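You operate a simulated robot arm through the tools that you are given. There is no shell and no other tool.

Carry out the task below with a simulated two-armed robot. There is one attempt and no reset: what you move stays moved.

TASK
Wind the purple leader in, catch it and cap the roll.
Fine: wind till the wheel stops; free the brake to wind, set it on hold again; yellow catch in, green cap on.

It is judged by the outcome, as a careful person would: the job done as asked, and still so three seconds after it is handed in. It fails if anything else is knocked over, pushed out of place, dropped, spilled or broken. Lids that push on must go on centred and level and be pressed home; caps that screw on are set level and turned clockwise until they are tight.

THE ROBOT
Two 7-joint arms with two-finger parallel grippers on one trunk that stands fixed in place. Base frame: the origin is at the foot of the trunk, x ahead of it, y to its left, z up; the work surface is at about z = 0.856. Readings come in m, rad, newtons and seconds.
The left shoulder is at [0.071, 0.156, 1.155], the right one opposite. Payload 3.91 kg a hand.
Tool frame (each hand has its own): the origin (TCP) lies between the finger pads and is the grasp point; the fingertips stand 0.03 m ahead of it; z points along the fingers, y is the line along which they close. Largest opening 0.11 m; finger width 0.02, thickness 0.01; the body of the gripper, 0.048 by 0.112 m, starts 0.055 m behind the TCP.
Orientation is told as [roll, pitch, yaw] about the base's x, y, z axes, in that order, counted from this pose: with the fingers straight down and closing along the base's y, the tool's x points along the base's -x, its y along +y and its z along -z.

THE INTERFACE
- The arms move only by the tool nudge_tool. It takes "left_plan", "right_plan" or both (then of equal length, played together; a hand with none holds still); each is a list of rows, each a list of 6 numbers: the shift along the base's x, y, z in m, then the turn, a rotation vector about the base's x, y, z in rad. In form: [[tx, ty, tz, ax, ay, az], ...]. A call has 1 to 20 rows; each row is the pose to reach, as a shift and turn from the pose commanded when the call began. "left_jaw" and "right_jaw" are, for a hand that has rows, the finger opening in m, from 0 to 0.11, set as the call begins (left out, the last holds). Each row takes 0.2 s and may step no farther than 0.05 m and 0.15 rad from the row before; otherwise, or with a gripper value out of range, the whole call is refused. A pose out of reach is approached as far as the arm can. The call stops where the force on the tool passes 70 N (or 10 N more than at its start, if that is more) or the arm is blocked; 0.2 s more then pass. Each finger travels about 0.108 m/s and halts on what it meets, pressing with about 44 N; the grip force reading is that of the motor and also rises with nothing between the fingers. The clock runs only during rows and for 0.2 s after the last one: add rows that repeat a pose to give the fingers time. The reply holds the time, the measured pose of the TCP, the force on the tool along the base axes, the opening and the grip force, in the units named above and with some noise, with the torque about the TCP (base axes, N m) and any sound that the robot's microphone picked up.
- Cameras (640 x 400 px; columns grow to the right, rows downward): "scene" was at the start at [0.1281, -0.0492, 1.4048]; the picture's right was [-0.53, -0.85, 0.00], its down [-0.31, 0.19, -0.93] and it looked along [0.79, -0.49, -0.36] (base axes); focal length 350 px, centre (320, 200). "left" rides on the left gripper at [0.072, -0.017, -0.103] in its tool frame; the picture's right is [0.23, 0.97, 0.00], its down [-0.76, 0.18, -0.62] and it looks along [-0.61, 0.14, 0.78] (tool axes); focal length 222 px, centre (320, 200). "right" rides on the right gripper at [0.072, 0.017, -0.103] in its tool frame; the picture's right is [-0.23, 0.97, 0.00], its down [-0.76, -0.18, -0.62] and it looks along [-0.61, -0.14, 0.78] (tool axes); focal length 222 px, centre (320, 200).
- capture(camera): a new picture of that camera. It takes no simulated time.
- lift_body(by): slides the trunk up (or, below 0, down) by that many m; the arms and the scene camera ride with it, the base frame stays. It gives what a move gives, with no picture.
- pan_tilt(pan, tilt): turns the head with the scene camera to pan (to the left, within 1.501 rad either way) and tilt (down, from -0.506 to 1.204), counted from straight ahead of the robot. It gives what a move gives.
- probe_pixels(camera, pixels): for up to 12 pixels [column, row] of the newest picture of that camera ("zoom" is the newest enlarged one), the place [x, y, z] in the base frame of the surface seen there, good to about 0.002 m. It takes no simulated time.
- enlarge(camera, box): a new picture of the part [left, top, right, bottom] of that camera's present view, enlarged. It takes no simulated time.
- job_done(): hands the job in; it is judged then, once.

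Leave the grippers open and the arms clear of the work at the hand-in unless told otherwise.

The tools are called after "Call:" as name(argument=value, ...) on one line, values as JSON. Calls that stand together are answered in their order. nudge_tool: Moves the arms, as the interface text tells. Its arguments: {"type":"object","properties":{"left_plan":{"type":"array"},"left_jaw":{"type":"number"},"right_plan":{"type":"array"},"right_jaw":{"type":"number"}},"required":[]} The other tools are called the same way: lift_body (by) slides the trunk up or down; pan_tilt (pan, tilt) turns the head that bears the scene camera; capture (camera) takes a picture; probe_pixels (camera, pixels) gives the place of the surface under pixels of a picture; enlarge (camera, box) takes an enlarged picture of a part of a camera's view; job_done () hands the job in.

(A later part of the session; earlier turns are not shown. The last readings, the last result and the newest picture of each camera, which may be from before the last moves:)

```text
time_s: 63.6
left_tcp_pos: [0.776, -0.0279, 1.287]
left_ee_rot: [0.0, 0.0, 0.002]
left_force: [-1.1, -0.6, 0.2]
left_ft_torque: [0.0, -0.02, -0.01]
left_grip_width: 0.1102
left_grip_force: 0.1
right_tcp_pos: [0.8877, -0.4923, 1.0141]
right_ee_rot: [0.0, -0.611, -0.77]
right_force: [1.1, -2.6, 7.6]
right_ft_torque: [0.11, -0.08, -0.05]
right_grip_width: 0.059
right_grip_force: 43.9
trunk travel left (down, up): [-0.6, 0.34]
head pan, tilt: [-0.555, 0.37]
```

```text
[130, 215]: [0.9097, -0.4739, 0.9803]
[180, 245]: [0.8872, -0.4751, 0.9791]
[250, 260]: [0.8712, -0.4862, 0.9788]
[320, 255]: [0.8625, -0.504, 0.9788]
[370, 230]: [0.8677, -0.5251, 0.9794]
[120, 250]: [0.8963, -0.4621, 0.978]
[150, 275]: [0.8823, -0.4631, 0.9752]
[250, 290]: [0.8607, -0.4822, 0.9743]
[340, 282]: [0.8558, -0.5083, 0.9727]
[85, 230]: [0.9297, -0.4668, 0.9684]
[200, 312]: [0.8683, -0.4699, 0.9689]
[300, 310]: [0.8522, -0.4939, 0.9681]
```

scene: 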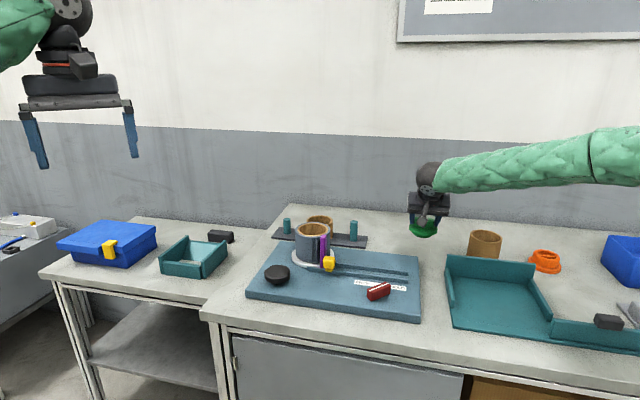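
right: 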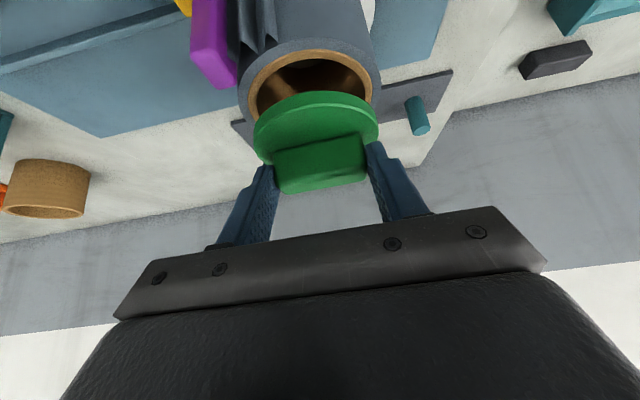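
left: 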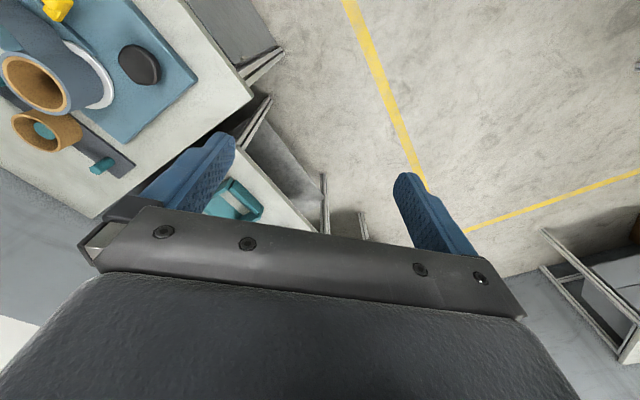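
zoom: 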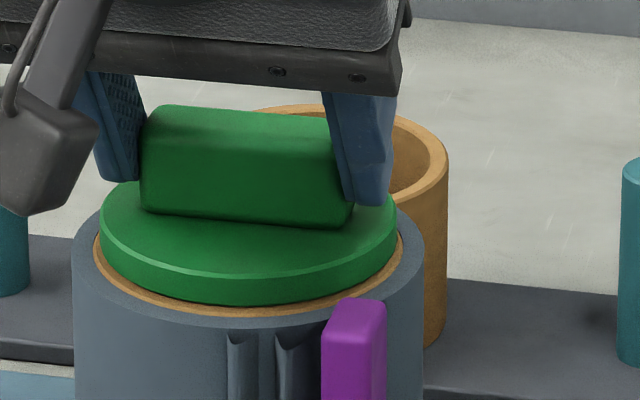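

The flange top is at 0.979 and the rim at 0.9685, so it's on or within a millimetre of seated. I'll press a little more through the grip and see whether it yields.

Call:
nudge_tool(right_plan=[[0, 0, -0.0015, 0, 0, 0], [0, 0, -0.003, 0, 0, 0], [0, 0, -0.004, 0, 0, 0]])

Call:
enlarge(camera="scene", box=[290, 205, 350, 245])

Call:
probe_pixels(camera="zoom", pixels=[[130, 215], [180, 245], [250, 260], [320, 255], [370, 230], [120, 250], [150, 275], [250, 290], [340, 282], [85, 230], [200, 312], [300, 310]])

```text
time_s: 64.4
left_tcp_pos: [0.7731, -0.0251, 1.2892]
left_ee_rot: [0.0, -0.002, -0.001]
left_force: [0.2, 0.0, 0.5]
left_ft_torque: [0.01, 0.02, 0.0]
left_grip_width: 0.11
left_grip_force: 0.0
right_tcp_pos: [0.8881, -0.492, 1.0117]
right_ee_rot: [0.001, -0.614, -0.77]
right_force: [11.1, -6.5, 34.6]
right_ft_torque: [-0.06, -0.25, 0.03]
right_grip_width: 0.0591
right_grip_force: 44.2
trunk travel left (down, up): [-0.6, 0.34]
head pan, tilt: [-0.555, 0.37]
```

```text
10.00 times, centred on (320, 225) of scene
```

zoom: 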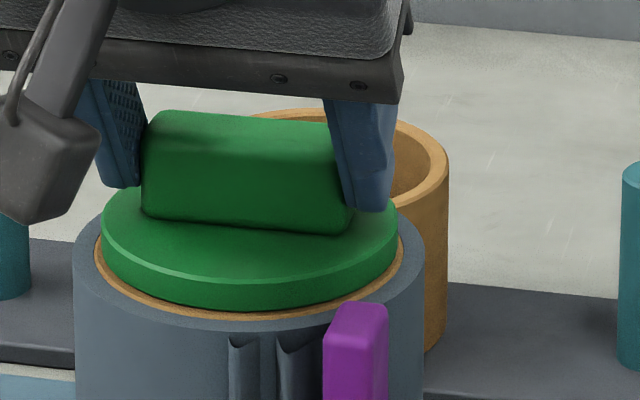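

```text
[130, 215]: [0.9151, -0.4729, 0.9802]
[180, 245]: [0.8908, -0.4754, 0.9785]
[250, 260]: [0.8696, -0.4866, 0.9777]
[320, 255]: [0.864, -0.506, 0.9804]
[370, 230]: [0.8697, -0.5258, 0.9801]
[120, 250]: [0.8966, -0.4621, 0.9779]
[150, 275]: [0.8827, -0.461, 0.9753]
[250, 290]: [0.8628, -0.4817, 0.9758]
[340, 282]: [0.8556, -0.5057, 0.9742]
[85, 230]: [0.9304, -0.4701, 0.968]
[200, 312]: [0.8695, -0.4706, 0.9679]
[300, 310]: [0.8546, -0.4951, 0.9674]
```

35 N upward with no further sinking: the flange rests on the rim all round. I'll ease the pressure off, open the jaws, and rise straight up clear of the handle.

Call:
nudge_tool(right_plan=[[0, 0, 0.003, 0, 0, 0], [0, 0, 0.003, 0, 0, 0]])

Call:
nudge_tool(right_plan=[[0, 0, 0, 0, 0, 0], [0, 0, 0, 0, 0, 0], [0, 0, 0.015, 0, 0, 0], [0, 0, 0.04, 0, 0, 0], [0, 0, 0.07, 0, 0, 0]], right_jaw=0.085)

Call:
enlarge(camera="scene", box=[290, 205, 350, 245])

Call:
capture(camera="right")

```text
time_s: 65.0
left_tcp_pos: [0.7738, -0.0258, 1.2889]
left_ee_rot: [0.0, 0.002, 0.0]
left_force: [-0.1, 0.1, 1.0]
left_ft_torque: [0.0, 0.0, -0.02]
left_grip_width: 0.1101
left_grip_force: 0.0
right_tcp_pos: [0.8872, -0.4921, 1.0125]
right_ee_rot: [0.0, -0.611, -0.77]
right_force: [6.2, -2.9, 22.3]
right_ft_torque: [-0.49, -0.81, 0.06]
right_grip_width: 0.0587
right_grip_force: 43.6
trunk travel left (down, up): [-0.6, 0.34]
head pan, tilt: [-0.555, 0.37]
```

```text
time_s: 66.2
left_tcp_pos: [0.7757, -0.026, 1.2885]
left_ee_rot: [-0.001, 0.001, 0.0]
left_force: [-0.4, 0.4, 0.1]
left_ft_torque: [-0.01, 0.0, 0.03]
left_grip_width: 0.11
left_grip_force: 0.1
right_tcp_pos: [0.8882, -0.4912, 1.0811]
right_ee_rot: [-0.003, -0.608, -0.768]
right_force: [-0.3, -0.2, -0.2]
right_ft_torque: [0.02, 0.0, 0.03]
right_grip_width: 0.0851
right_grip_force: 0.1
trunk travel left (down, up): [-0.6, 0.34]
head pan, tilt: [-0.555, 0.37]
```

```text
10.00 times, centred on (320, 225) of scene
```

zoom: 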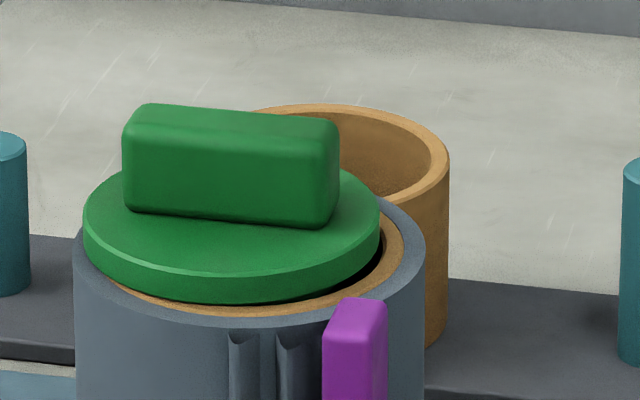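

```text
taken
```

right: 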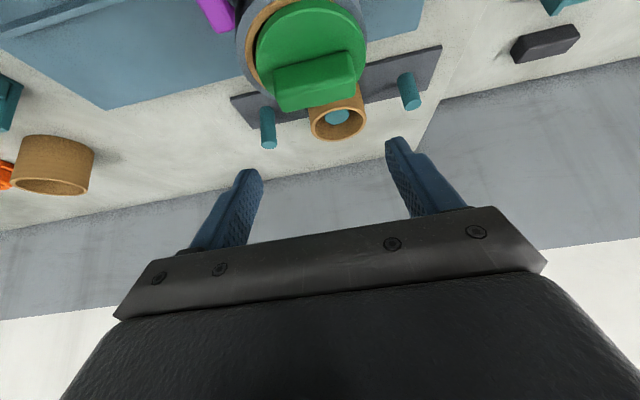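

On release the cap slid about 5 mm to the left and no longer looks centred: there's a dark gap at the right, around (375,265) of the zoom. I'll measure its position and level.

Call:
enlarge(camera="scene", box=[295, 212, 340, 242])

Call:
probe_pixels(camera="zoom", pixels=[[60, 190], [110, 225], [200, 255], [300, 255], [370, 225], [400, 190], [395, 150], [30, 180], [100, 110], [230, 110], [350, 130], [420, 250]])

Call:
enlarge(camera="right", box=[225, 0, 385, 120])

Call:
probe_pixels(camera="zoom", pixels=[[125, 150], [140, 230], [200, 60], [320, 20], [440, 60], [500, 140], [450, 120], [320, 120], [200, 160], [160, 200], [300, 160], [480, 180]])

```text
13.33 times, centred on (318, 227) of scene
```

zoom: 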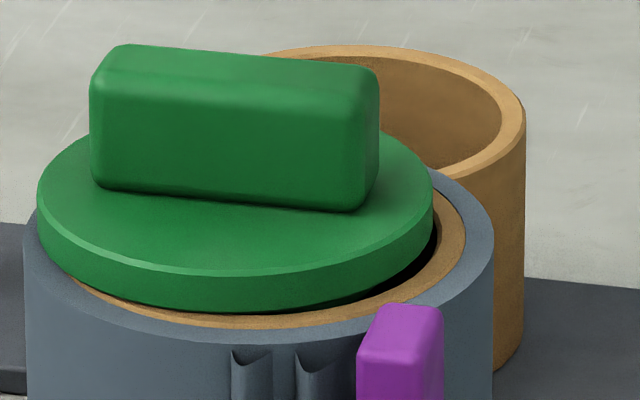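

```text
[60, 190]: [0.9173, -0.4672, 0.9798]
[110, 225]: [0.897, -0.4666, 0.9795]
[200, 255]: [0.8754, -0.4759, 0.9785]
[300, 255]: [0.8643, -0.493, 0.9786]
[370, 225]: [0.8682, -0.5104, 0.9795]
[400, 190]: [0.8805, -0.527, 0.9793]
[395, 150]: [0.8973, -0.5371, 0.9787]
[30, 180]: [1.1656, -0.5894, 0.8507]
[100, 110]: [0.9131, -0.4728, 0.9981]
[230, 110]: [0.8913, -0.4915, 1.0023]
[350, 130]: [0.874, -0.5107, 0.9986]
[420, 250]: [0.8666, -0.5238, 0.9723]
```

```text
3.33 times, centred on (305, 60) of right
```

zoom: 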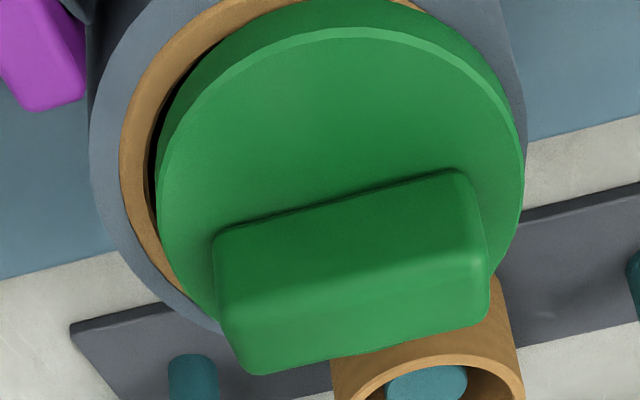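

```text
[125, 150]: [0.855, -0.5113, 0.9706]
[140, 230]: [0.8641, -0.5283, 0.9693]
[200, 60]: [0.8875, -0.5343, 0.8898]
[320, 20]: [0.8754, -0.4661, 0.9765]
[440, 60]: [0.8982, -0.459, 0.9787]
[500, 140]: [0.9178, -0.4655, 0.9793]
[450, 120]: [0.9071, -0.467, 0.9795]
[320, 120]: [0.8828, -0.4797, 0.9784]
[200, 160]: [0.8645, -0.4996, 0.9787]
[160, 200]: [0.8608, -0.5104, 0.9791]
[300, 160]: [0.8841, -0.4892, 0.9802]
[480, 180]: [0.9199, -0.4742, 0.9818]
```

The cap is level (flange top 0.979 everywhere) but it was dragged about 5 mm along (+0.7,+0.7) as the jaws opened while still pressing. The plug fits loosely, so I'll regrip and recentre it, this time releasing without downward pressure. First I'll pin down the handle's present place.

Call:
enlarge(camera="right", box=[225, 0, 385, 120])

Call:
probe_pixels(camera="zoom", pixels=[[222, 245], [462, 185], [340, 215], [230, 290], [478, 245], [250, 360], [485, 300], [350, 300], [345, 260], [165, 130], [350, 32], [518, 130]])

Call:
probe_pixels(camera="zoom", pixels=[[163, 200], [180, 105], [230, 65], [290, 40], [420, 45], [470, 75], [500, 105], [520, 170], [180, 260]])

```text
3.33 times, centred on (305, 60) of right
```

zoom: 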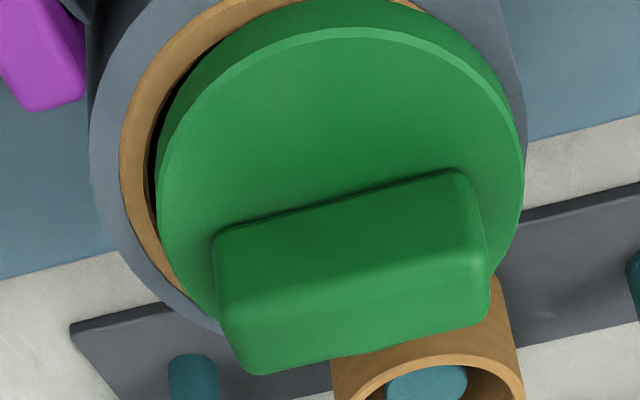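

```text
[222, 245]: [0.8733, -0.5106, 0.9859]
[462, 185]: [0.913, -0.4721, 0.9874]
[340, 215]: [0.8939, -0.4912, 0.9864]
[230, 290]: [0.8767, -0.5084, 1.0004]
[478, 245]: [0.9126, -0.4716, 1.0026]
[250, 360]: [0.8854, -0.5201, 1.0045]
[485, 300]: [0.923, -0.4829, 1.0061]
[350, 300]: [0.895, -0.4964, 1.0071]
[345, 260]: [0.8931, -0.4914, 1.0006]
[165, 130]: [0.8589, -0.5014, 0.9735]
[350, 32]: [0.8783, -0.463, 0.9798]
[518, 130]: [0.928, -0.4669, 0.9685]
```

```text
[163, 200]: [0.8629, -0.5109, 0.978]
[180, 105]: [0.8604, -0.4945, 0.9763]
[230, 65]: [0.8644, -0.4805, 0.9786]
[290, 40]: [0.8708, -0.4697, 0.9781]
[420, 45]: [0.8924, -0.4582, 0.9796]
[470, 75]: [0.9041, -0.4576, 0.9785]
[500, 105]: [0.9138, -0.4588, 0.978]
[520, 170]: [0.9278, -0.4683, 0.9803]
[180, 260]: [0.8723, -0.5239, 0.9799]
```

The cap centre is now at (0.8995,-0.4970) against the roll's (0.8957,-0.5018), a 6 mm shift purely along the closing line. My hand is still on the right line, so closing there will slide it back. I'll lower with open jaws, keeping the fingertips about 5 mm above the flange.

Call:
nudge_tool(right_plan=[[0, 0, -0.02, 0, 0, 0], [0, 0, -0.04, 0, 0, 0], [0, 0, -0.058, 0, 0, 0], [0, 0, -0.066, 0, 0, 0], [0, 0, -0.066, 0, 0, 0]], right_jaw=0.09)

Call:
enlarge(camera="scene", box=[290, 205, 350, 245])

Call:
enlarge(camera="right", box=[220, 40, 410, 200])

```text
time_s: 67.4
left_tcp_pos: [0.7772, -0.028, 1.2875]
left_ee_rot: [0.0, 0.001, 0.0]
left_force: [0.0, 0.6, 0.3]
left_ft_torque: [0.01, -0.02, -0.01]
left_grip_width: 0.1104
left_grip_force: 0.0
right_tcp_pos: [0.8879, -0.4921, 1.0164]
right_ee_rot: [0.002, -0.609, -0.769]
right_force: [-0.3, -0.5, 0.5]
right_ft_torque: [0.0, -0.01, 0.02]
right_grip_width: 0.09
right_grip_force: 0.0
trunk travel left (down, up): [-0.6, 0.34]
head pan, tilt: [-0.555, 0.37]
```

```text
10.00 times, centred on (320, 225) of scene
```

zoom: 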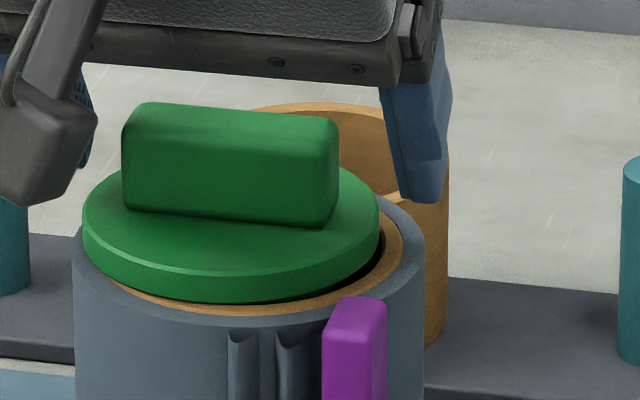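

```text
2.50 times, centred on (315, 120) of right
```

zoom: 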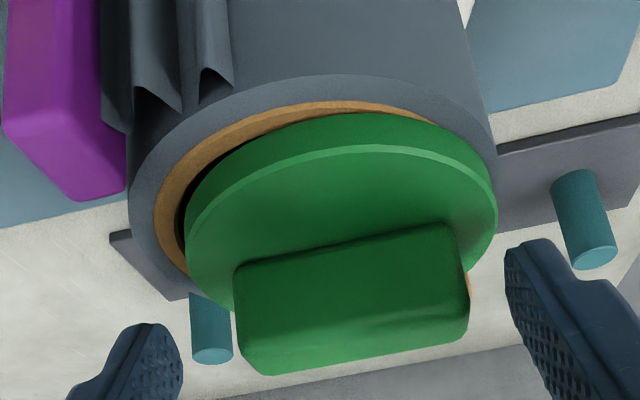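

The fingers are clear around the handle. I'll close in stages so the right-hand finger slides the cap gently back to centre.

Call:
nudge_tool(right_plan=[[0, 0, 0, 0, 0, 0], [0, 0, 0, 0, 0, 0]], right_jaw=0.068)

Call:
nudge_tool(right_plan=[[0, 0, 0, 0, 0, 0], [0, 0, 0, 0, 0, 0]], right_jaw=0.0605)

Call:
enlarge(camera="scene", box=[290, 205, 350, 245])

Call:
enlarge(camera="right", box=[220, 40, 410, 200])

```text
time_s: 68.0
left_tcp_pos: [0.7757, -0.0254, 1.2876]
left_ee_rot: [0.001, 0.0, -0.001]
left_force: [0.3, 0.0, 0.4]
left_ft_torque: [0.0, 0.01, 0.0]
left_grip_width: 0.11
left_grip_force: 0.1
right_tcp_pos: [0.8882, -0.4913, 1.0156]
right_ee_rot: [-0.002, -0.61, -0.769]
right_force: [0.5, -0.7, 0.3]
right_ft_torque: [0.02, -0.01, -0.02]
right_grip_width: 0.068
right_grip_force: 0.1
trunk travel left (down, up): [-0.6, 0.34]
head pan, tilt: [-0.555, 0.37]
```

```text
time_s: 68.6
left_tcp_pos: [0.7772, -0.0266, 1.2875]
left_ee_rot: [0.0, 0.001, -0.001]
left_force: [0.8, 0.0, 0.6]
left_ft_torque: [0.02, 0.0, -0.03]
left_grip_width: 0.1099
left_grip_force: 0.0
right_tcp_pos: [0.888, -0.4928, 1.0161]
right_ee_rot: [-0.002, -0.608, -0.77]
right_force: [0.1, -0.2, -0.3]
right_ft_torque: [-0.01, 0.0, -0.01]
right_grip_width: 0.0602
right_grip_force: 0.1
trunk travel left (down, up): [-0.6, 0.34]
head pan, tilt: [-0.555, 0.37]
```

```text
10.00 times, centred on (320, 225) of scene
```

zoom: 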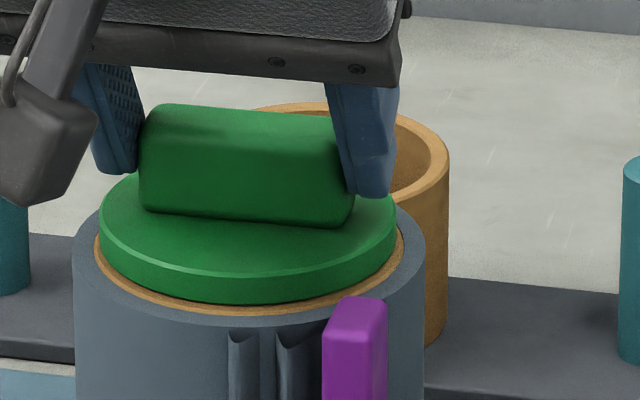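

```text
2.50 times, centred on (315, 120) of right
```

zoom: 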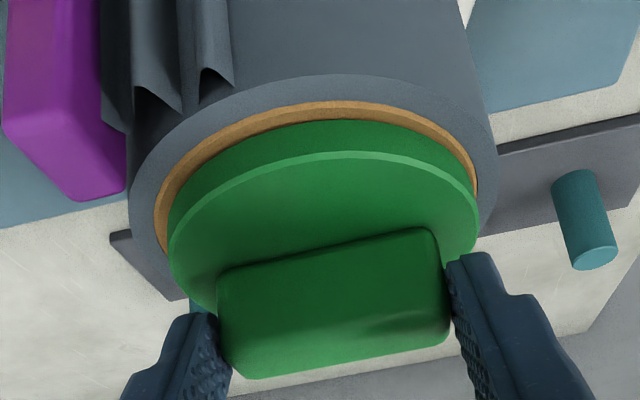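

The cap is centred again sideways (flange 98–398, roll 73–424 in the zoom). I'll verify the centring across the other direction with edge probes.

Call:
enlarge(camera="scene", box=[295, 215, 340, 245])

Call:
probe_pixels(camera="zoom", pixels=[[60, 200], [75, 225], [110, 250], [160, 268], [215, 277], [270, 277], [330, 268], [380, 250], [420, 225], [440, 195], [70, 240], [225, 300]])

```text
13.33 times, centred on (318, 230) of scene
```

zoom: 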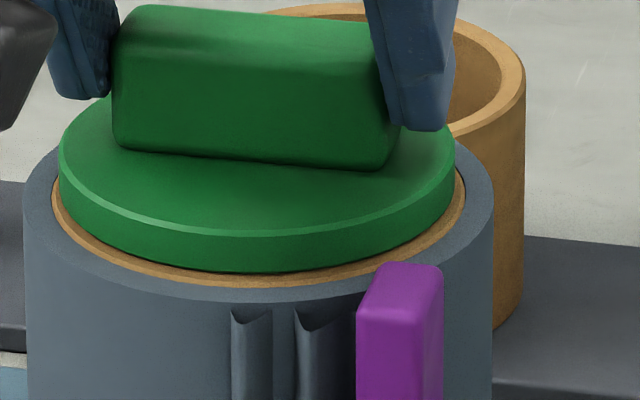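

```text
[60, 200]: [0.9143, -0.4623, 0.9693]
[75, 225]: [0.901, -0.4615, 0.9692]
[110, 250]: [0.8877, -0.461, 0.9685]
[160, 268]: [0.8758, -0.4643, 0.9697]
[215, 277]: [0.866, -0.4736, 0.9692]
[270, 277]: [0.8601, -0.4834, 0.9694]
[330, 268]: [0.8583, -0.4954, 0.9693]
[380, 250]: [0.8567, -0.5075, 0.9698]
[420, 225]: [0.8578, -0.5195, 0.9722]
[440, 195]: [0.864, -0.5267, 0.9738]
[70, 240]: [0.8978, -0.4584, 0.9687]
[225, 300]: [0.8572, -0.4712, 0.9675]
```

Call:
probe_pixels(camera="zoom", pixels=[[66, 185], [85, 210], [115, 232], [160, 248], [215, 256], [270, 256], [325, 248], [375, 233], [415, 212], [442, 185], [452, 165], [62, 165]])

```text
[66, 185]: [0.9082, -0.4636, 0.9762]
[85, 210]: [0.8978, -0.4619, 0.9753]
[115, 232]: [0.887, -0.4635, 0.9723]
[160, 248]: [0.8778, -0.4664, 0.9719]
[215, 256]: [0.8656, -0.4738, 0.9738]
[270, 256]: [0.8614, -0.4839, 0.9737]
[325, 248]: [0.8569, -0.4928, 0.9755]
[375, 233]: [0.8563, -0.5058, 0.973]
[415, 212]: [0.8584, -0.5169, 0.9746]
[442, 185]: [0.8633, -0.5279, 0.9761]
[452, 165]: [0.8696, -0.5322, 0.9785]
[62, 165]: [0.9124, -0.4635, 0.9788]
```

The flange centre is (0.8963,-0.5023) against the roll's (0.8957,-0.5018), so it's within 1 mm. Now I'll grip the handle firmly in this centred position and press straight down harder than before to be sure it's home.

Call:
nudge_tool(right_plan=[[0, 0, 0, 0, 0, 0], [0, 0, 0, 0, 0, 0]], right_jaw=0.03)

Call:
nudge_tool(right_plan=[[0, 0, -0.002, 0, 0, 0], [0, 0, -0.004, 0, 0, 0], [0, 0, -0.005, 0, 0, 0]])

```text
time_s: 69.2
left_tcp_pos: [0.776, -0.0273, 1.2873]
left_ee_rot: [0.0, 0.001, 0.0]
left_force: [-0.5, -0.5, -0.5]
left_ft_torque: [0.02, 0.0, -0.01]
left_grip_width: 0.11
left_grip_force: 0.1
right_tcp_pos: [0.887, -0.4914, 1.0165]
right_ee_rot: [-0.003, -0.61, -0.771]
right_force: [0.4, -0.4, -0.7]
right_ft_torque: [0.02, -0.01, 0.01]
right_grip_width: 0.0589
right_grip_force: 43.3
trunk travel left (down, up): [-0.6, 0.34]
head pan, tilt: [-0.555, 0.37]
```

```text
time_s: 70.0
left_tcp_pos: [0.774, -0.0265, 1.2895]
left_ee_rot: [0.0, -0.001, 0.0]
left_force: [0.6, -0.6, 0.3]
left_ft_torque: [0.04, -0.01, 0.01]
left_grip_width: 0.1101
left_grip_force: 0.0
right_tcp_pos: [0.8877, -0.4912, 1.0149]
right_ee_rot: [0.003, -0.614, -0.771]
right_force: [3.3, -4.1, 32.9]
right_ft_torque: [0.02, 0.09, 0.05]
right_grip_width: 0.0587
right_grip_force: 44.0
trunk travel left (down, up): [-0.6, 0.34]
head pan, tilt: [-0.555, 0.37]
```

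33 N and solid. I'll press on to about 55-60 N.

Call:
nudge_tool(right_plan=[[0, 0, -0.0015, 0, 0, 0], [0, 0, -0.003, 0, 0, 0], [0, 0, -0.0035, 0, 0, 0]])

Call:
enlarge(camera="scene", box=[295, 215, 340, 245])

Call:
probe_pixels(camera="zoom", pixels=[[100, 170], [150, 205], [230, 225], [320, 220], [390, 195], [430, 165], [85, 140], [225, 285], [120, 268], [340, 280], [40, 190], [480, 190]])

```text
time_s: 70.8
left_tcp_pos: [0.7734, -0.0257, 1.2889]
left_ee_rot: [-0.003, -0.002, 0.0]
left_force: [0.5, -0.2, 0.3]
left_ft_torque: [-0.04, 0.01, -0.01]
left_grip_width: 0.11
left_grip_force: 0.1
right_tcp_pos: [0.8871, -0.4908, 1.0104]
right_ee_rot: [0.001, -0.613, -0.77]
right_force: [9.9, -1.4, 37.1]
right_ft_torque: [-0.3, -0.62, 0.12]
right_grip_width: 0.0591
right_grip_force: 43.8
trunk travel left (down, up): [-0.6, 0.34]
head pan, tilt: [-0.555, 0.37]
```

```text
13.33 times, centred on (318, 230) of scene
```

zoom: 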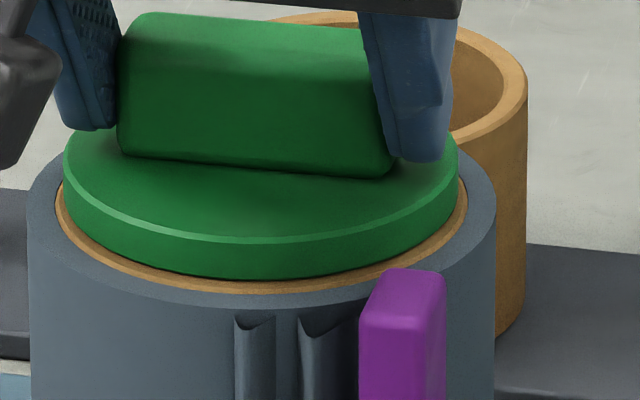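

```text
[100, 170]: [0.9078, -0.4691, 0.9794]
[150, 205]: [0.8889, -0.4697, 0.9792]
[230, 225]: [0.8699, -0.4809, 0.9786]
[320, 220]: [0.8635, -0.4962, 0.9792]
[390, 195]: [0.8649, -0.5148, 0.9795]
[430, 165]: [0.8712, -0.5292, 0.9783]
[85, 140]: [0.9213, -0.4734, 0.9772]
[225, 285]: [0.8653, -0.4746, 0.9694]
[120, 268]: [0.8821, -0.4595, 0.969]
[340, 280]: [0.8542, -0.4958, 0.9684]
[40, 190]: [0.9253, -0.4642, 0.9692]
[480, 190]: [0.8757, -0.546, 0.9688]
```

The pads slipped down the handle and the tips now bear on the flange. Flange top is still 0.979. One more push with the tips on the flange.

Call:
nudge_tool(right_plan=[[0, 0, -0.0015, 0, 0, 0], [0, 0, -0.003, 0, 0, 0]])

Call:
enlarge(camera="scene", box=[295, 215, 340, 245])

Call:
probe_pixels(camera="zoom", pixels=[[100, 170], [150, 205], [230, 225], [320, 220], [390, 195], [430, 165], [85, 140], [225, 285], [120, 268], [340, 280], [40, 190], [480, 190]])

```text
time_s: 71.4
left_tcp_pos: [0.7746, -0.024, 1.2893]
left_ee_rot: [-0.002, -0.001, 0.003]
left_force: [0.0, 0.2, -0.8]
left_ft_torque: [-0.02, -0.01, 0.0]
left_grip_width: 0.1101
left_grip_force: 0.1
right_tcp_pos: [0.8858, -0.4905, 1.0084]
right_ee_rot: [0.001, -0.616, -0.769]
right_force: [14.9, 0.7, 46.1]
right_ft_torque: [-0.25, -0.64, 0.2]
right_grip_width: 0.0591
right_grip_force: 43.4
trunk travel left (down, up): [-0.6, 0.34]
head pan, tilt: [-0.555, 0.37]
```

```text
13.33 times, centred on (318, 230) of scene
```

zoom: 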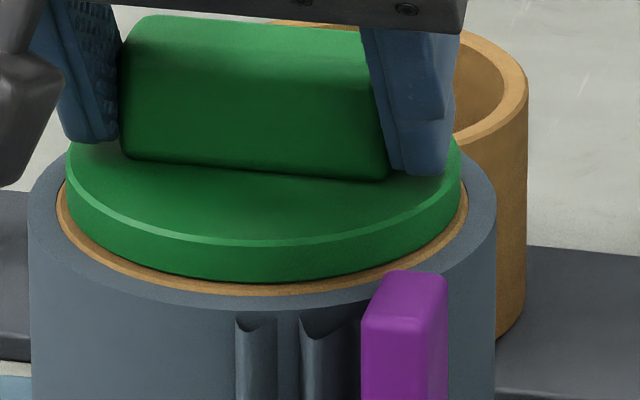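

```text
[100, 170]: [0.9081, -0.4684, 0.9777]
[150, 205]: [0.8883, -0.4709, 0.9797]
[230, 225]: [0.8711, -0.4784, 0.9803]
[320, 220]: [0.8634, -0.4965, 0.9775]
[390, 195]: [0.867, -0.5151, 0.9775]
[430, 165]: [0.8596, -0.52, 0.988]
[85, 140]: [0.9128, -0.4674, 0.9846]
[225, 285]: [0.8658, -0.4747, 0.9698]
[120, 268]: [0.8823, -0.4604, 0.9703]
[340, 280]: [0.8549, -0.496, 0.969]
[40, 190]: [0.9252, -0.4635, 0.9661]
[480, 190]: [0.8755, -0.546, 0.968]
```

46 N with no further sinking: it's home. Flange and roll stay concentric (264.5 vs 263 px). Now I'll ease the load off to zero before opening.

Call:
nudge_tool(right_plan=[[0, 0, 0.002, 0, 0, 0], [0, 0, 0.0038, 0, 0, 0], [0, 0, 0.0038, 0, 0, 0]])

```text
time_s: 72.2
left_tcp_pos: [0.7745, -0.025, 1.2881]
left_ee_rot: [-0.001, -0.001, 0.0]
left_force: [0.7, 0.5, 0.1]
left_ft_torque: [-0.02, 0.0, 0.03]
left_grip_width: 0.1101
left_grip_force: 0.1
right_tcp_pos: [0.8852, -0.4914, 1.0088]
right_ee_rot: [-0.002, -0.61, -0.768]
right_force: [4.2, 7.1, 24.1]
right_ft_torque: [-0.26, -1.07, 0.33]
right_grip_width: 0.0591
right_grip_force: 44.8
trunk travel left (down, up): [-0.6, 0.34]
head pan, tilt: [-0.555, 0.37]
```

Call:
nudge_tool(right_plan=[[0, 0, 0.0015, 0, 0, 0], [0, 0, 0.0025, 0, 0, 0], [0, 0, 0.0025, 0, 0, 0]])

```text
time_s: 73.0
left_tcp_pos: [0.7763, -0.0268, 1.2863]
left_ee_rot: [0.001, -0.001, 0.001]
left_force: [0.7, -0.1, 0.7]
left_ft_torque: [-0.05, 0.01, -0.02]
left_grip_width: 0.1099
left_grip_force: 0.1
right_tcp_pos: [0.8862, -0.4935, 1.008]
right_ee_rot: [-0.004, -0.608, -0.771]
right_force: [-0.2, 0.6, 0.3]
right_ft_torque: [-0.03, 0.0, -0.02]
right_grip_width: 0.0589
right_grip_force: 44.3
trunk travel left (down, up): [-0.6, 0.34]
head pan, tilt: [-0.555, 0.37]
```

All forces and torques read zero. Before opening, I'll check that the cap hasn't been lifted.

Call:
enlarge(camera="scene", box=[295, 215, 340, 245])

Call:
enlarge(camera="right", box=[220, 40, 410, 200])

Call:
probe_pixels(camera="zoom", pixels=[[330, 190], [220, 240], [440, 210], [330, 150], [300, 105], [180, 180], [470, 165], [200, 200]])

```text
13.33 times, centred on (318, 230) of scene
```

zoom: 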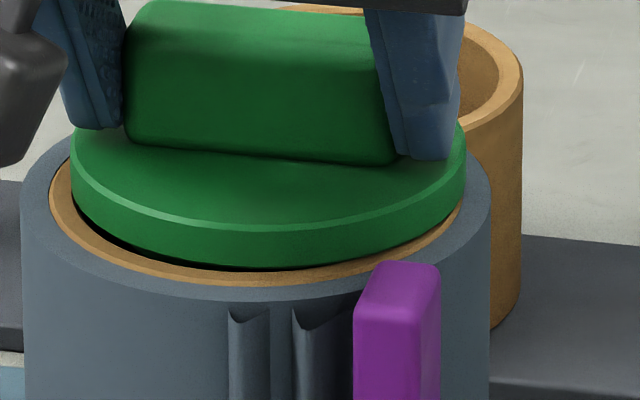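

```text
2.50 times, centred on (315, 120) of right
```

zoom: 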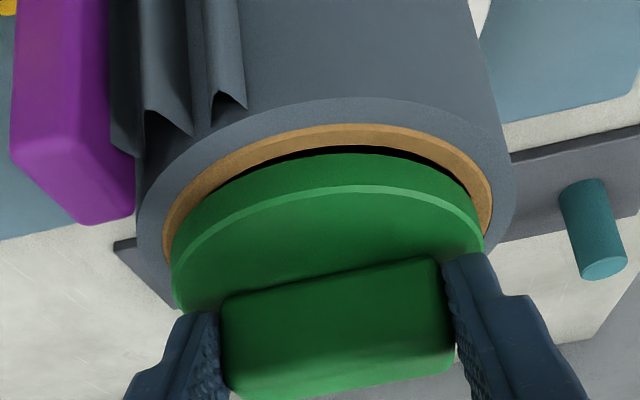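

```text
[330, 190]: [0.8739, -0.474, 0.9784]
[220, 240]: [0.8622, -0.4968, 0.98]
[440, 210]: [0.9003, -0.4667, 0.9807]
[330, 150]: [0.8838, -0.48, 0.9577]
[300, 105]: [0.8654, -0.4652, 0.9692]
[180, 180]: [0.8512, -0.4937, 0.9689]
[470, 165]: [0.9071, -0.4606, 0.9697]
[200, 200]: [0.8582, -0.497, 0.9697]
```

Unloading dragged the cap about 3 mm off centre: there's now a gap at the front-left. It's still level and held without force. I'll measure its centre and slide it back.

Call:
enlarge(camera="scene", box=[295, 215, 340, 245])

Call:
probe_pixels(camera="zoom", pixels=[[76, 175], [95, 203], [125, 225], [170, 240], [225, 249], [280, 249], [335, 241], [385, 227], [425, 207], [452, 180], [462, 160], [73, 155]])

```text
13.33 times, centred on (318, 230) of scene
```

zoom: 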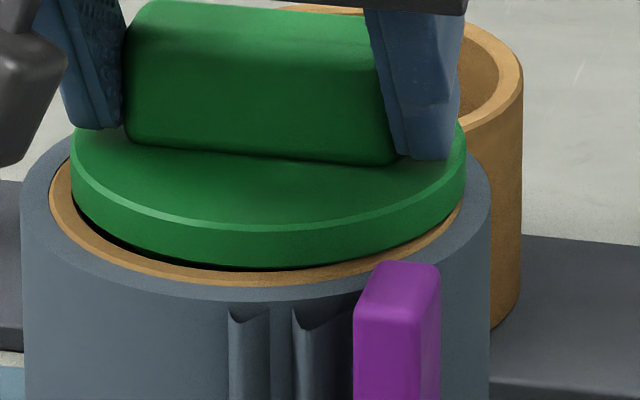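

```text
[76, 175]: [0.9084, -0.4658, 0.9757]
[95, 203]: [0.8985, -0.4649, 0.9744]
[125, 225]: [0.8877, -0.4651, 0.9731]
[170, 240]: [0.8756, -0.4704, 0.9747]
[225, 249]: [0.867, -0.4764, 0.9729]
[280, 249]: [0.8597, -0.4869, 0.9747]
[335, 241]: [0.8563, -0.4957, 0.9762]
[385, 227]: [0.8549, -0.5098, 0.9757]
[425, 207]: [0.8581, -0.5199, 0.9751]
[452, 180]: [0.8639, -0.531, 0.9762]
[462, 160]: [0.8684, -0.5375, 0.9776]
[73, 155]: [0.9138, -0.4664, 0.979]
```

The cap centre is (0.896,-0.5053), so it needs +3.5 mm in y. Still gripped and unloaded, I'll move it back by that amount.

Call:
nudge_tool(right_plan=[[-0.0002, 0.0018, 0.0003, 0, 0, 0], [-0.0003, 0.0035, 0.0003, 0, 0, 0], [-0.0003, 0.0035, 0.0003, 0, 0, 0]])

Call:
enlarge(camera="scene", box=[295, 215, 340, 245])

Call:
probe_pixels(camera="zoom", pixels=[[66, 180], [85, 205], [115, 227], [160, 243], [215, 251], [270, 251], [325, 243], [375, 228], [415, 207], [442, 180], [450, 160], [200, 210]])

```text
time_s: 73.8
left_tcp_pos: [0.776, -0.0257, 1.2877]
left_ee_rot: [0.001, -0.001, 0.0]
left_force: [0.4, 0.2, 0.2]
left_ft_torque: [-0.01, 0.0, 0.01]
left_grip_width: 0.1098
left_grip_force: 0.1
right_tcp_pos: [0.8878, -0.4888, 1.0106]
right_ee_rot: [-0.002, -0.609, -0.769]
right_force: [0.3, 0.2, -1.1]
right_ft_torque: [0.0, 0.03, 0.02]
right_grip_width: 0.0588
right_grip_force: 43.8
trunk travel left (down, up): [-0.6, 0.34]
head pan, tilt: [-0.555, 0.37]
```

```text
13.33 times, centred on (318, 230) of scene
```

zoom: 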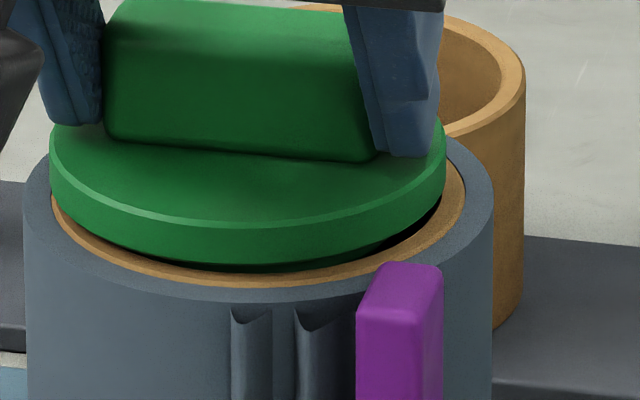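

```text
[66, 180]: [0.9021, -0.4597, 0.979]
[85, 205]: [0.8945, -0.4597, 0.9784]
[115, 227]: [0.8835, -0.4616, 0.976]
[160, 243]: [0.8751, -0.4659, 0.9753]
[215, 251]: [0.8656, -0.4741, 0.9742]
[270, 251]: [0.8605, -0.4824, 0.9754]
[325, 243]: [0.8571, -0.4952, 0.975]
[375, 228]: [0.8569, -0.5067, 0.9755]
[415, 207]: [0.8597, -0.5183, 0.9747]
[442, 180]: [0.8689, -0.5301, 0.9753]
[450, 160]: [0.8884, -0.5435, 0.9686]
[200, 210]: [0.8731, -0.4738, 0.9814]
```

The cap is actually held a millimetre or so above the rim, and is now about 2 mm off the other way. I'll move it (-1.5,-1.5 mm) and lower gently until it just touches.

Call:
nudge_tool(right_plan=[[-0.0008, -0.0008, 0, 0, 0, 0], [-0.0015, -0.0015, 0, 0, 0, 0], [-0.0015, -0.0015, -0.001, 0, 0, 0], [-0.0015, -0.0015, -0.0018, 0, 0, 0]])

Call:
enlarge(camera="scene", box=[295, 215, 340, 245])

Call:
probe_pixels(camera="zoom", pixels=[[66, 180], [85, 205], [115, 230], [160, 247], [215, 255], [270, 255], [325, 247], [375, 232], [415, 211], [442, 184], [452, 165], [200, 210]])

```text
time_s: 74.8
left_tcp_pos: [0.776, -0.0269, 1.2864]
left_ee_rot: [-0.001, -0.001, -0.001]
left_force: [-0.1, -0.2, -1.0]
left_ft_torque: [-0.01, -0.03, 0.01]
left_grip_width: 0.11
left_grip_force: 0.0
right_tcp_pos: [0.8877, -0.4908, 1.008]
right_ee_rot: [-0.003, -0.608, -0.769]
right_force: [0.3, 0.5, -0.7]
right_ft_torque: [0.01, 0.03, 0.01]
right_grip_width: 0.0588
right_grip_force: 44.2
trunk travel left (down, up): [-0.6, 0.34]
head pan, tilt: [-0.555, 0.37]
```

```text
13.33 times, centred on (318, 230) of scene
```

zoom: 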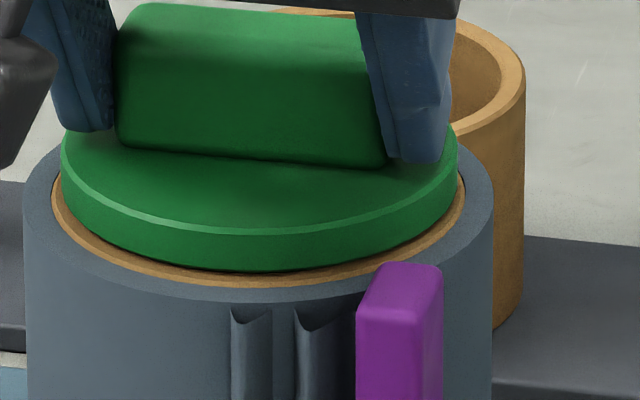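

```text
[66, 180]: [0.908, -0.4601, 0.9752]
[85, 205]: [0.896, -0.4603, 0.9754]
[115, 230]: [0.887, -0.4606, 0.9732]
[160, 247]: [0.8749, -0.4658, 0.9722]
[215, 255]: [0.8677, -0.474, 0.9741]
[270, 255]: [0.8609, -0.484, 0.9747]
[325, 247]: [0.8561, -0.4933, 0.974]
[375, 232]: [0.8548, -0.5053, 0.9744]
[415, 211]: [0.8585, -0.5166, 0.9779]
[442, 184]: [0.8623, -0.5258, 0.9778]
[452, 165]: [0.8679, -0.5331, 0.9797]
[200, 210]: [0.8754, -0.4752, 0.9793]
```

Centred now (259.5 vs 258.5 px) with an even tan ring, and no force. I'll open the jaws by just 1 mm per side to let it settle, then look.

Call:
nudge_tool(right_plan=[[0, 0, 0, 0, 0, 0], [0, 0, 0, 0, 0, 0]], right_jaw=0.0615)

Call:
enlarge(camera="scene", box=[295, 215, 340, 245])

Call:
enlarge(camera="right", box=[220, 40, 410, 200])

```text
time_s: 75.4
left_tcp_pos: [0.7766, -0.0271, 1.2857]
left_ee_rot: [-0.002, 0.001, -0.001]
left_force: [-0.5, 1.1, 0.2]
left_ft_torque: [0.0, 0.01, 0.05]
left_grip_width: 0.1102
left_grip_force: 0.0
right_tcp_pos: [0.8862, -0.4904, 1.0095]
right_ee_rot: [-0.003, -0.609, -0.768]
right_force: [0.3, 0.0, 0.2]
right_ft_torque: [0.0, 0.0, 0.03]
right_grip_width: 0.0614
right_grip_force: 0.0
trunk travel left (down, up): [-0.6, 0.34]
head pan, tilt: [-0.555, 0.37]
```

```text
13.33 times, centred on (318, 230) of scene
```

zoom: 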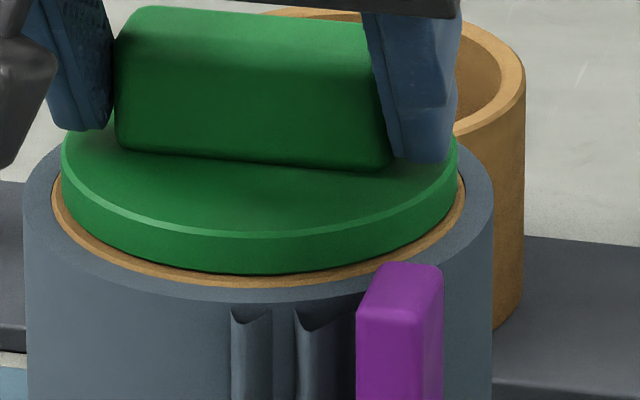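

```text
2.50 times, centred on (315, 120) of right
```

zoom: 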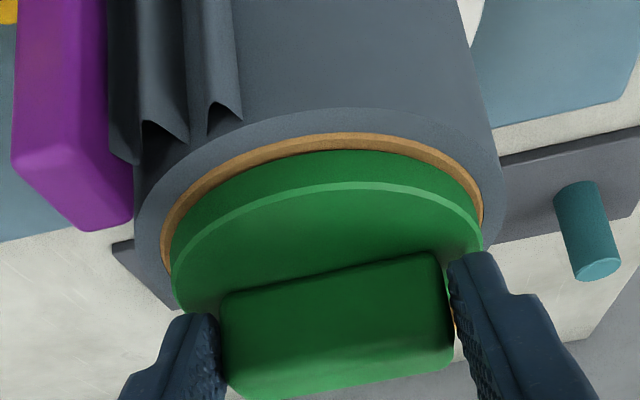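

It's settled and centred. I'll raise 6 mm first with the fingers loosely bracketing, then open fully and rise.

Call:
nudge_tool(right_plan=[[0, 0, 0.003, 0, 0, 0], [0, 0, 0.006, 0, 0, 0], [0, 0, 0.006, 0, 0, 0]], right_jaw=0.063)

Call:
nudge_tool(right_plan=[[0, 0, 0, 0, 0, 0], [0, 0, 0, 0, 0, 0], [0, 0, 0.015, 0, 0, 0], [0, 0, 0.04, 0, 0, 0], [0, 0, 0.07, 0, 0, 0]], right_jaw=0.09)

Call:
enlarge(camera="scene", box=[295, 212, 340, 242])

Call:
enlarge(camera="right", box=[225, 0, 385, 120])

```text
time_s: 76.2
left_tcp_pos: [0.7769, -0.0267, 1.286]
left_ee_rot: [-0.001, -0.001, 0.0]
left_force: [0.8, 0.4, 1.4]
left_ft_torque: [0.03, -0.02, -0.01]
left_grip_width: 0.1098
left_grip_force: 0.0
right_tcp_pos: [0.8861, -0.4899, 1.0147]
right_ee_rot: [-0.001, -0.61, -0.767]
right_force: [0.6, 0.5, -1.0]
right_ft_torque: [0.04, -0.03, 0.0]
right_grip_width: 0.063
right_grip_force: 0.0
trunk travel left (down, up): [-0.6, 0.34]
head pan, tilt: [-0.555, 0.37]
```

```text
time_s: 77.4
left_tcp_pos: [0.775, -0.0249, 1.2869]
left_ee_rot: [0.0, 0.0, -0.001]
left_force: [-0.7, 0.1, 0.4]
left_ft_torque: [-0.01, 0.0, 0.03]
left_grip_width: 0.1099
left_grip_force: 0.1
right_tcp_pos: [0.8863, -0.49, 1.0854]
right_ee_rot: [0.001, -0.609, -0.768]
right_force: [-0.3, 0.3, -1.1]
right_ft_torque: [-0.01, -0.04, 0.02]
right_grip_width: 0.09
right_grip_force: 0.0
trunk travel left (down, up): [-0.6, 0.34]
head pan, tilt: [-0.555, 0.37]
```

```text
13.33 times, centred on (318, 227) of scene
```

zoom: 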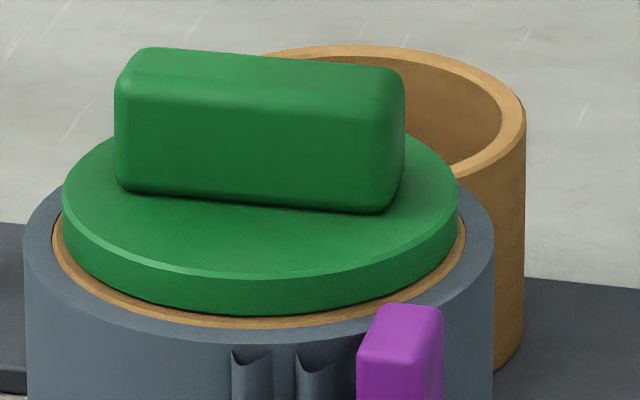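

```text
3.33 times, centred on (305, 60) of right
```

zoom: 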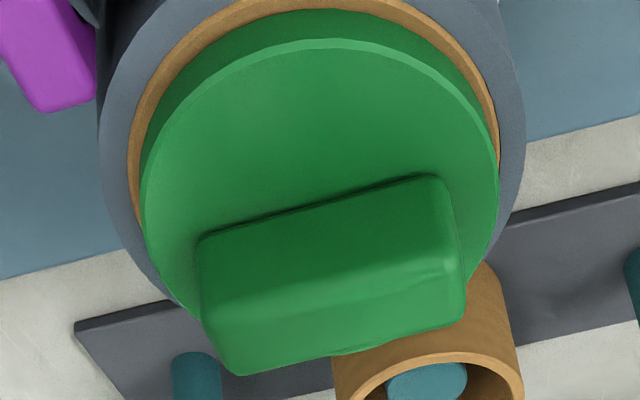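

The cap is centred (260.5 vs 259 px) and the tan ring is even. Now I'll check its level and how far it sits above the rim.

Call:
probe_pixels(camera="zoom", pixels=[[170, 170], [220, 130], [300, 100], [380, 90], [440, 120], [480, 170], [470, 210], [180, 220], [250, 180], [350, 160], [160, 200], [430, 160]])

Call:
probe_pixels(camera="zoom", pixels=[[137, 150], [150, 100], [200, 45], [300, 5], [430, 25], [470, 75], [493, 130], [110, 150], [510, 130], [133, 190], [120, 200], [505, 90]])

Call:
enlarge(camera="scene", box=[300, 225, 335, 245])

```text
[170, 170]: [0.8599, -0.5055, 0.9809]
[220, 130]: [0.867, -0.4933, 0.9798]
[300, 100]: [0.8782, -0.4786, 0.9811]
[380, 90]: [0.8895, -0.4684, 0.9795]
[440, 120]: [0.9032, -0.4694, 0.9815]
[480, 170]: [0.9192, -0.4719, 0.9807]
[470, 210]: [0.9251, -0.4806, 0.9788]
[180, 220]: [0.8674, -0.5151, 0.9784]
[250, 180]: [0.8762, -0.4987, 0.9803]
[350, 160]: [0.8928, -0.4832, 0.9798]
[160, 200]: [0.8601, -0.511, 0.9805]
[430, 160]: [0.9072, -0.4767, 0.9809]
```

```text
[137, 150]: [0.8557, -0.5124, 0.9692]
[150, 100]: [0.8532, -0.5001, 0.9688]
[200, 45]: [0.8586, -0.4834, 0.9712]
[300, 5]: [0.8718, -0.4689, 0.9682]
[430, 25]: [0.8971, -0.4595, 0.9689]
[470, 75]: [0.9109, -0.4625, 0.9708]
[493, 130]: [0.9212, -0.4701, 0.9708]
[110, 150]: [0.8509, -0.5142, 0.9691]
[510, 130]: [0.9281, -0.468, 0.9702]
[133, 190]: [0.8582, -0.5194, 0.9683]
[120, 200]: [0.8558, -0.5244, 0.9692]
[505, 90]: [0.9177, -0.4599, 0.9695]
```

```text
16.00 times, centred on (318, 235) of scene
```

zoom: 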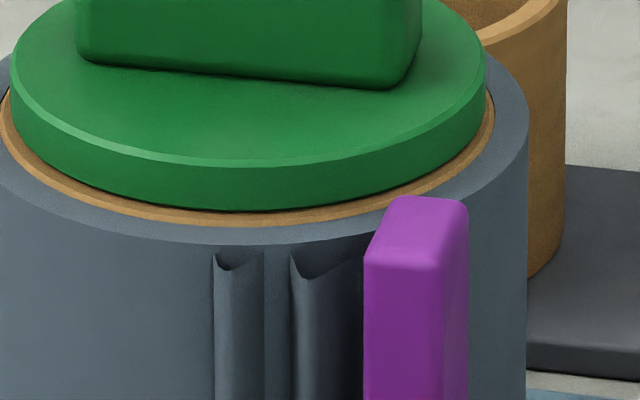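

The heights (flange top ≈0.980, rim ≈0.9695) fit a seated flange, but I want a grazing side view to rule out a gap. I'll back the right hand off towards the robot and tilt it so its camera looks almost horizontally at the flange and rim.

Call:
nudge_tool(right_plan=[[-0.02, 0.019, 0.01, 0, 0, 0], [-0.045, 0.042, 0.01, -0.05, -0.05, 0], [-0.07, 0.066, 0.0, -0.1, -0.104, 0], [-0.095, 0.09, -0.02, -0.15, -0.156, 0], [-0.12, 0.113, -0.05, -0.2, -0.208, 0], [-0.135, 0.127, -0.08, -0.243, -0.2535, 0]], right_jaw=0.11)

Call:
capture(camera="right")

Call:
capture(camera="scene")

```text
time_s: 78.8
left_tcp_pos: [0.7775, -0.0271, 1.2868]
left_ee_rot: [0.0, 0.0, -0.001]
left_force: [-0.2, -0.3, 0.0]
left_ft_torque: [-0.02, 0.01, -0.01]
left_grip_width: 0.11
left_grip_force: 0.0
right_tcp_pos: [0.7525, -0.3641, 1.0025]
right_ee_rot: [0.002, -0.962, -0.771]
right_force: [1.0, 0.7, 1.0]
right_ft_torque: [-0.04, -0.02, 0.02]
right_grip_width: 0.1099
right_grip_force: 0.1
trunk travel left (down, up): [-0.6, 0.34]
head pan, tilt: [-0.555, 0.37]
```

```text
taken
```

right: 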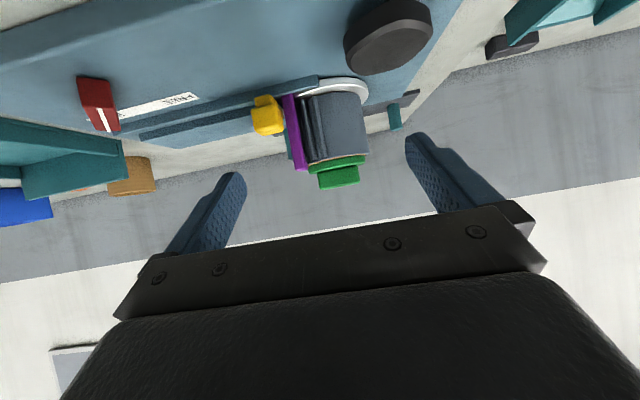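

```text
taken
```

scene: 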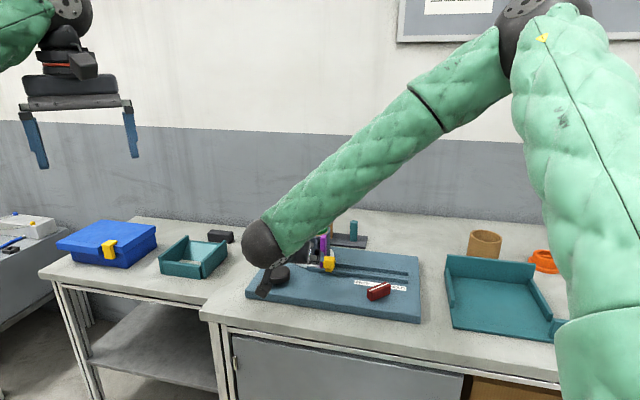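

The right camera now sees the roll and cap (upside-down) nearly side-on at (335,165). Enlarging.

Call:
enlarge(camera="right", box=[300, 140, 380, 192])

Call:
enlarge(camera="right", box=[240, 70, 400, 195])

```text
7.69 times, centred on (340, 166) of right
```

zoom: 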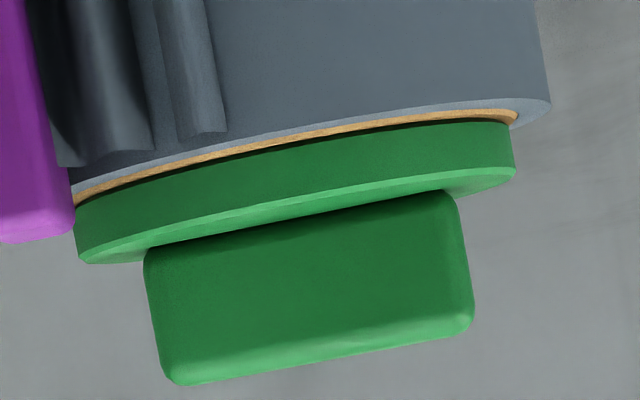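

```text
3.20 times, centred on (320, 132) of right
```

zoom: 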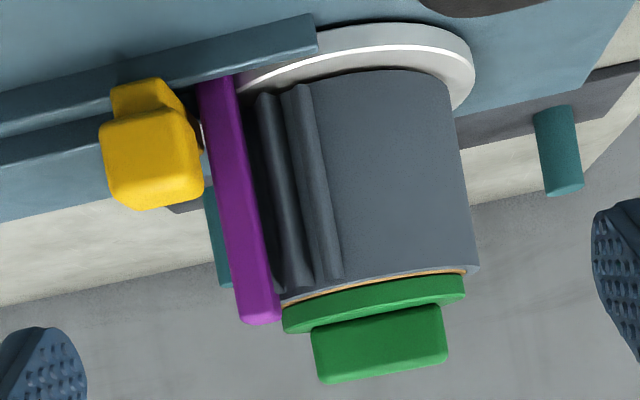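

The flange lies flat along the rim, with only a hair-thin dark line. I'll zoom in further on that line at the left, middle and right.

Call:
enlarge(camera="right", box=[305, 155, 335, 175])

Call:
enlarge(camera="right", box=[340, 147, 370, 167])

```text
16.00 times, centred on (320, 165) of right
```

zoom: 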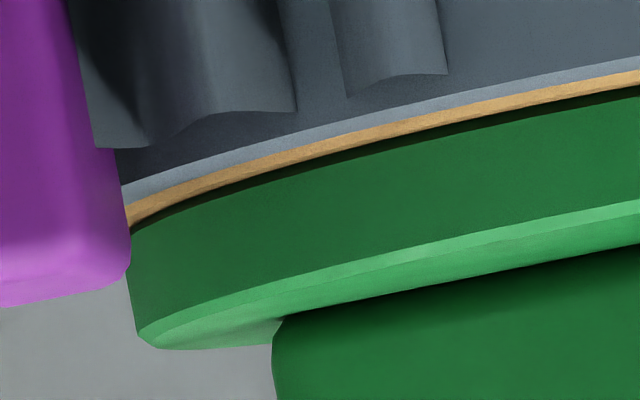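

```text
16.00 times, centred on (355, 157) of right
```

zoom: 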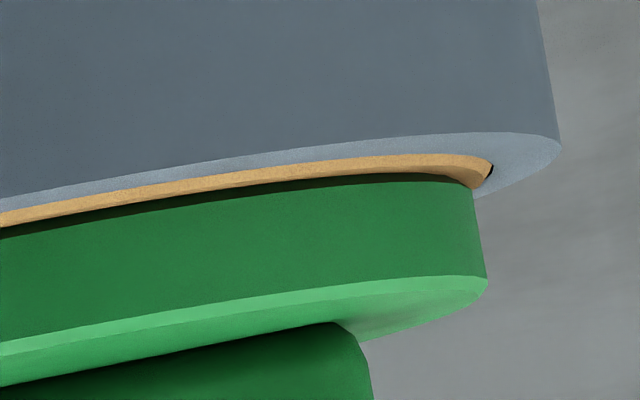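

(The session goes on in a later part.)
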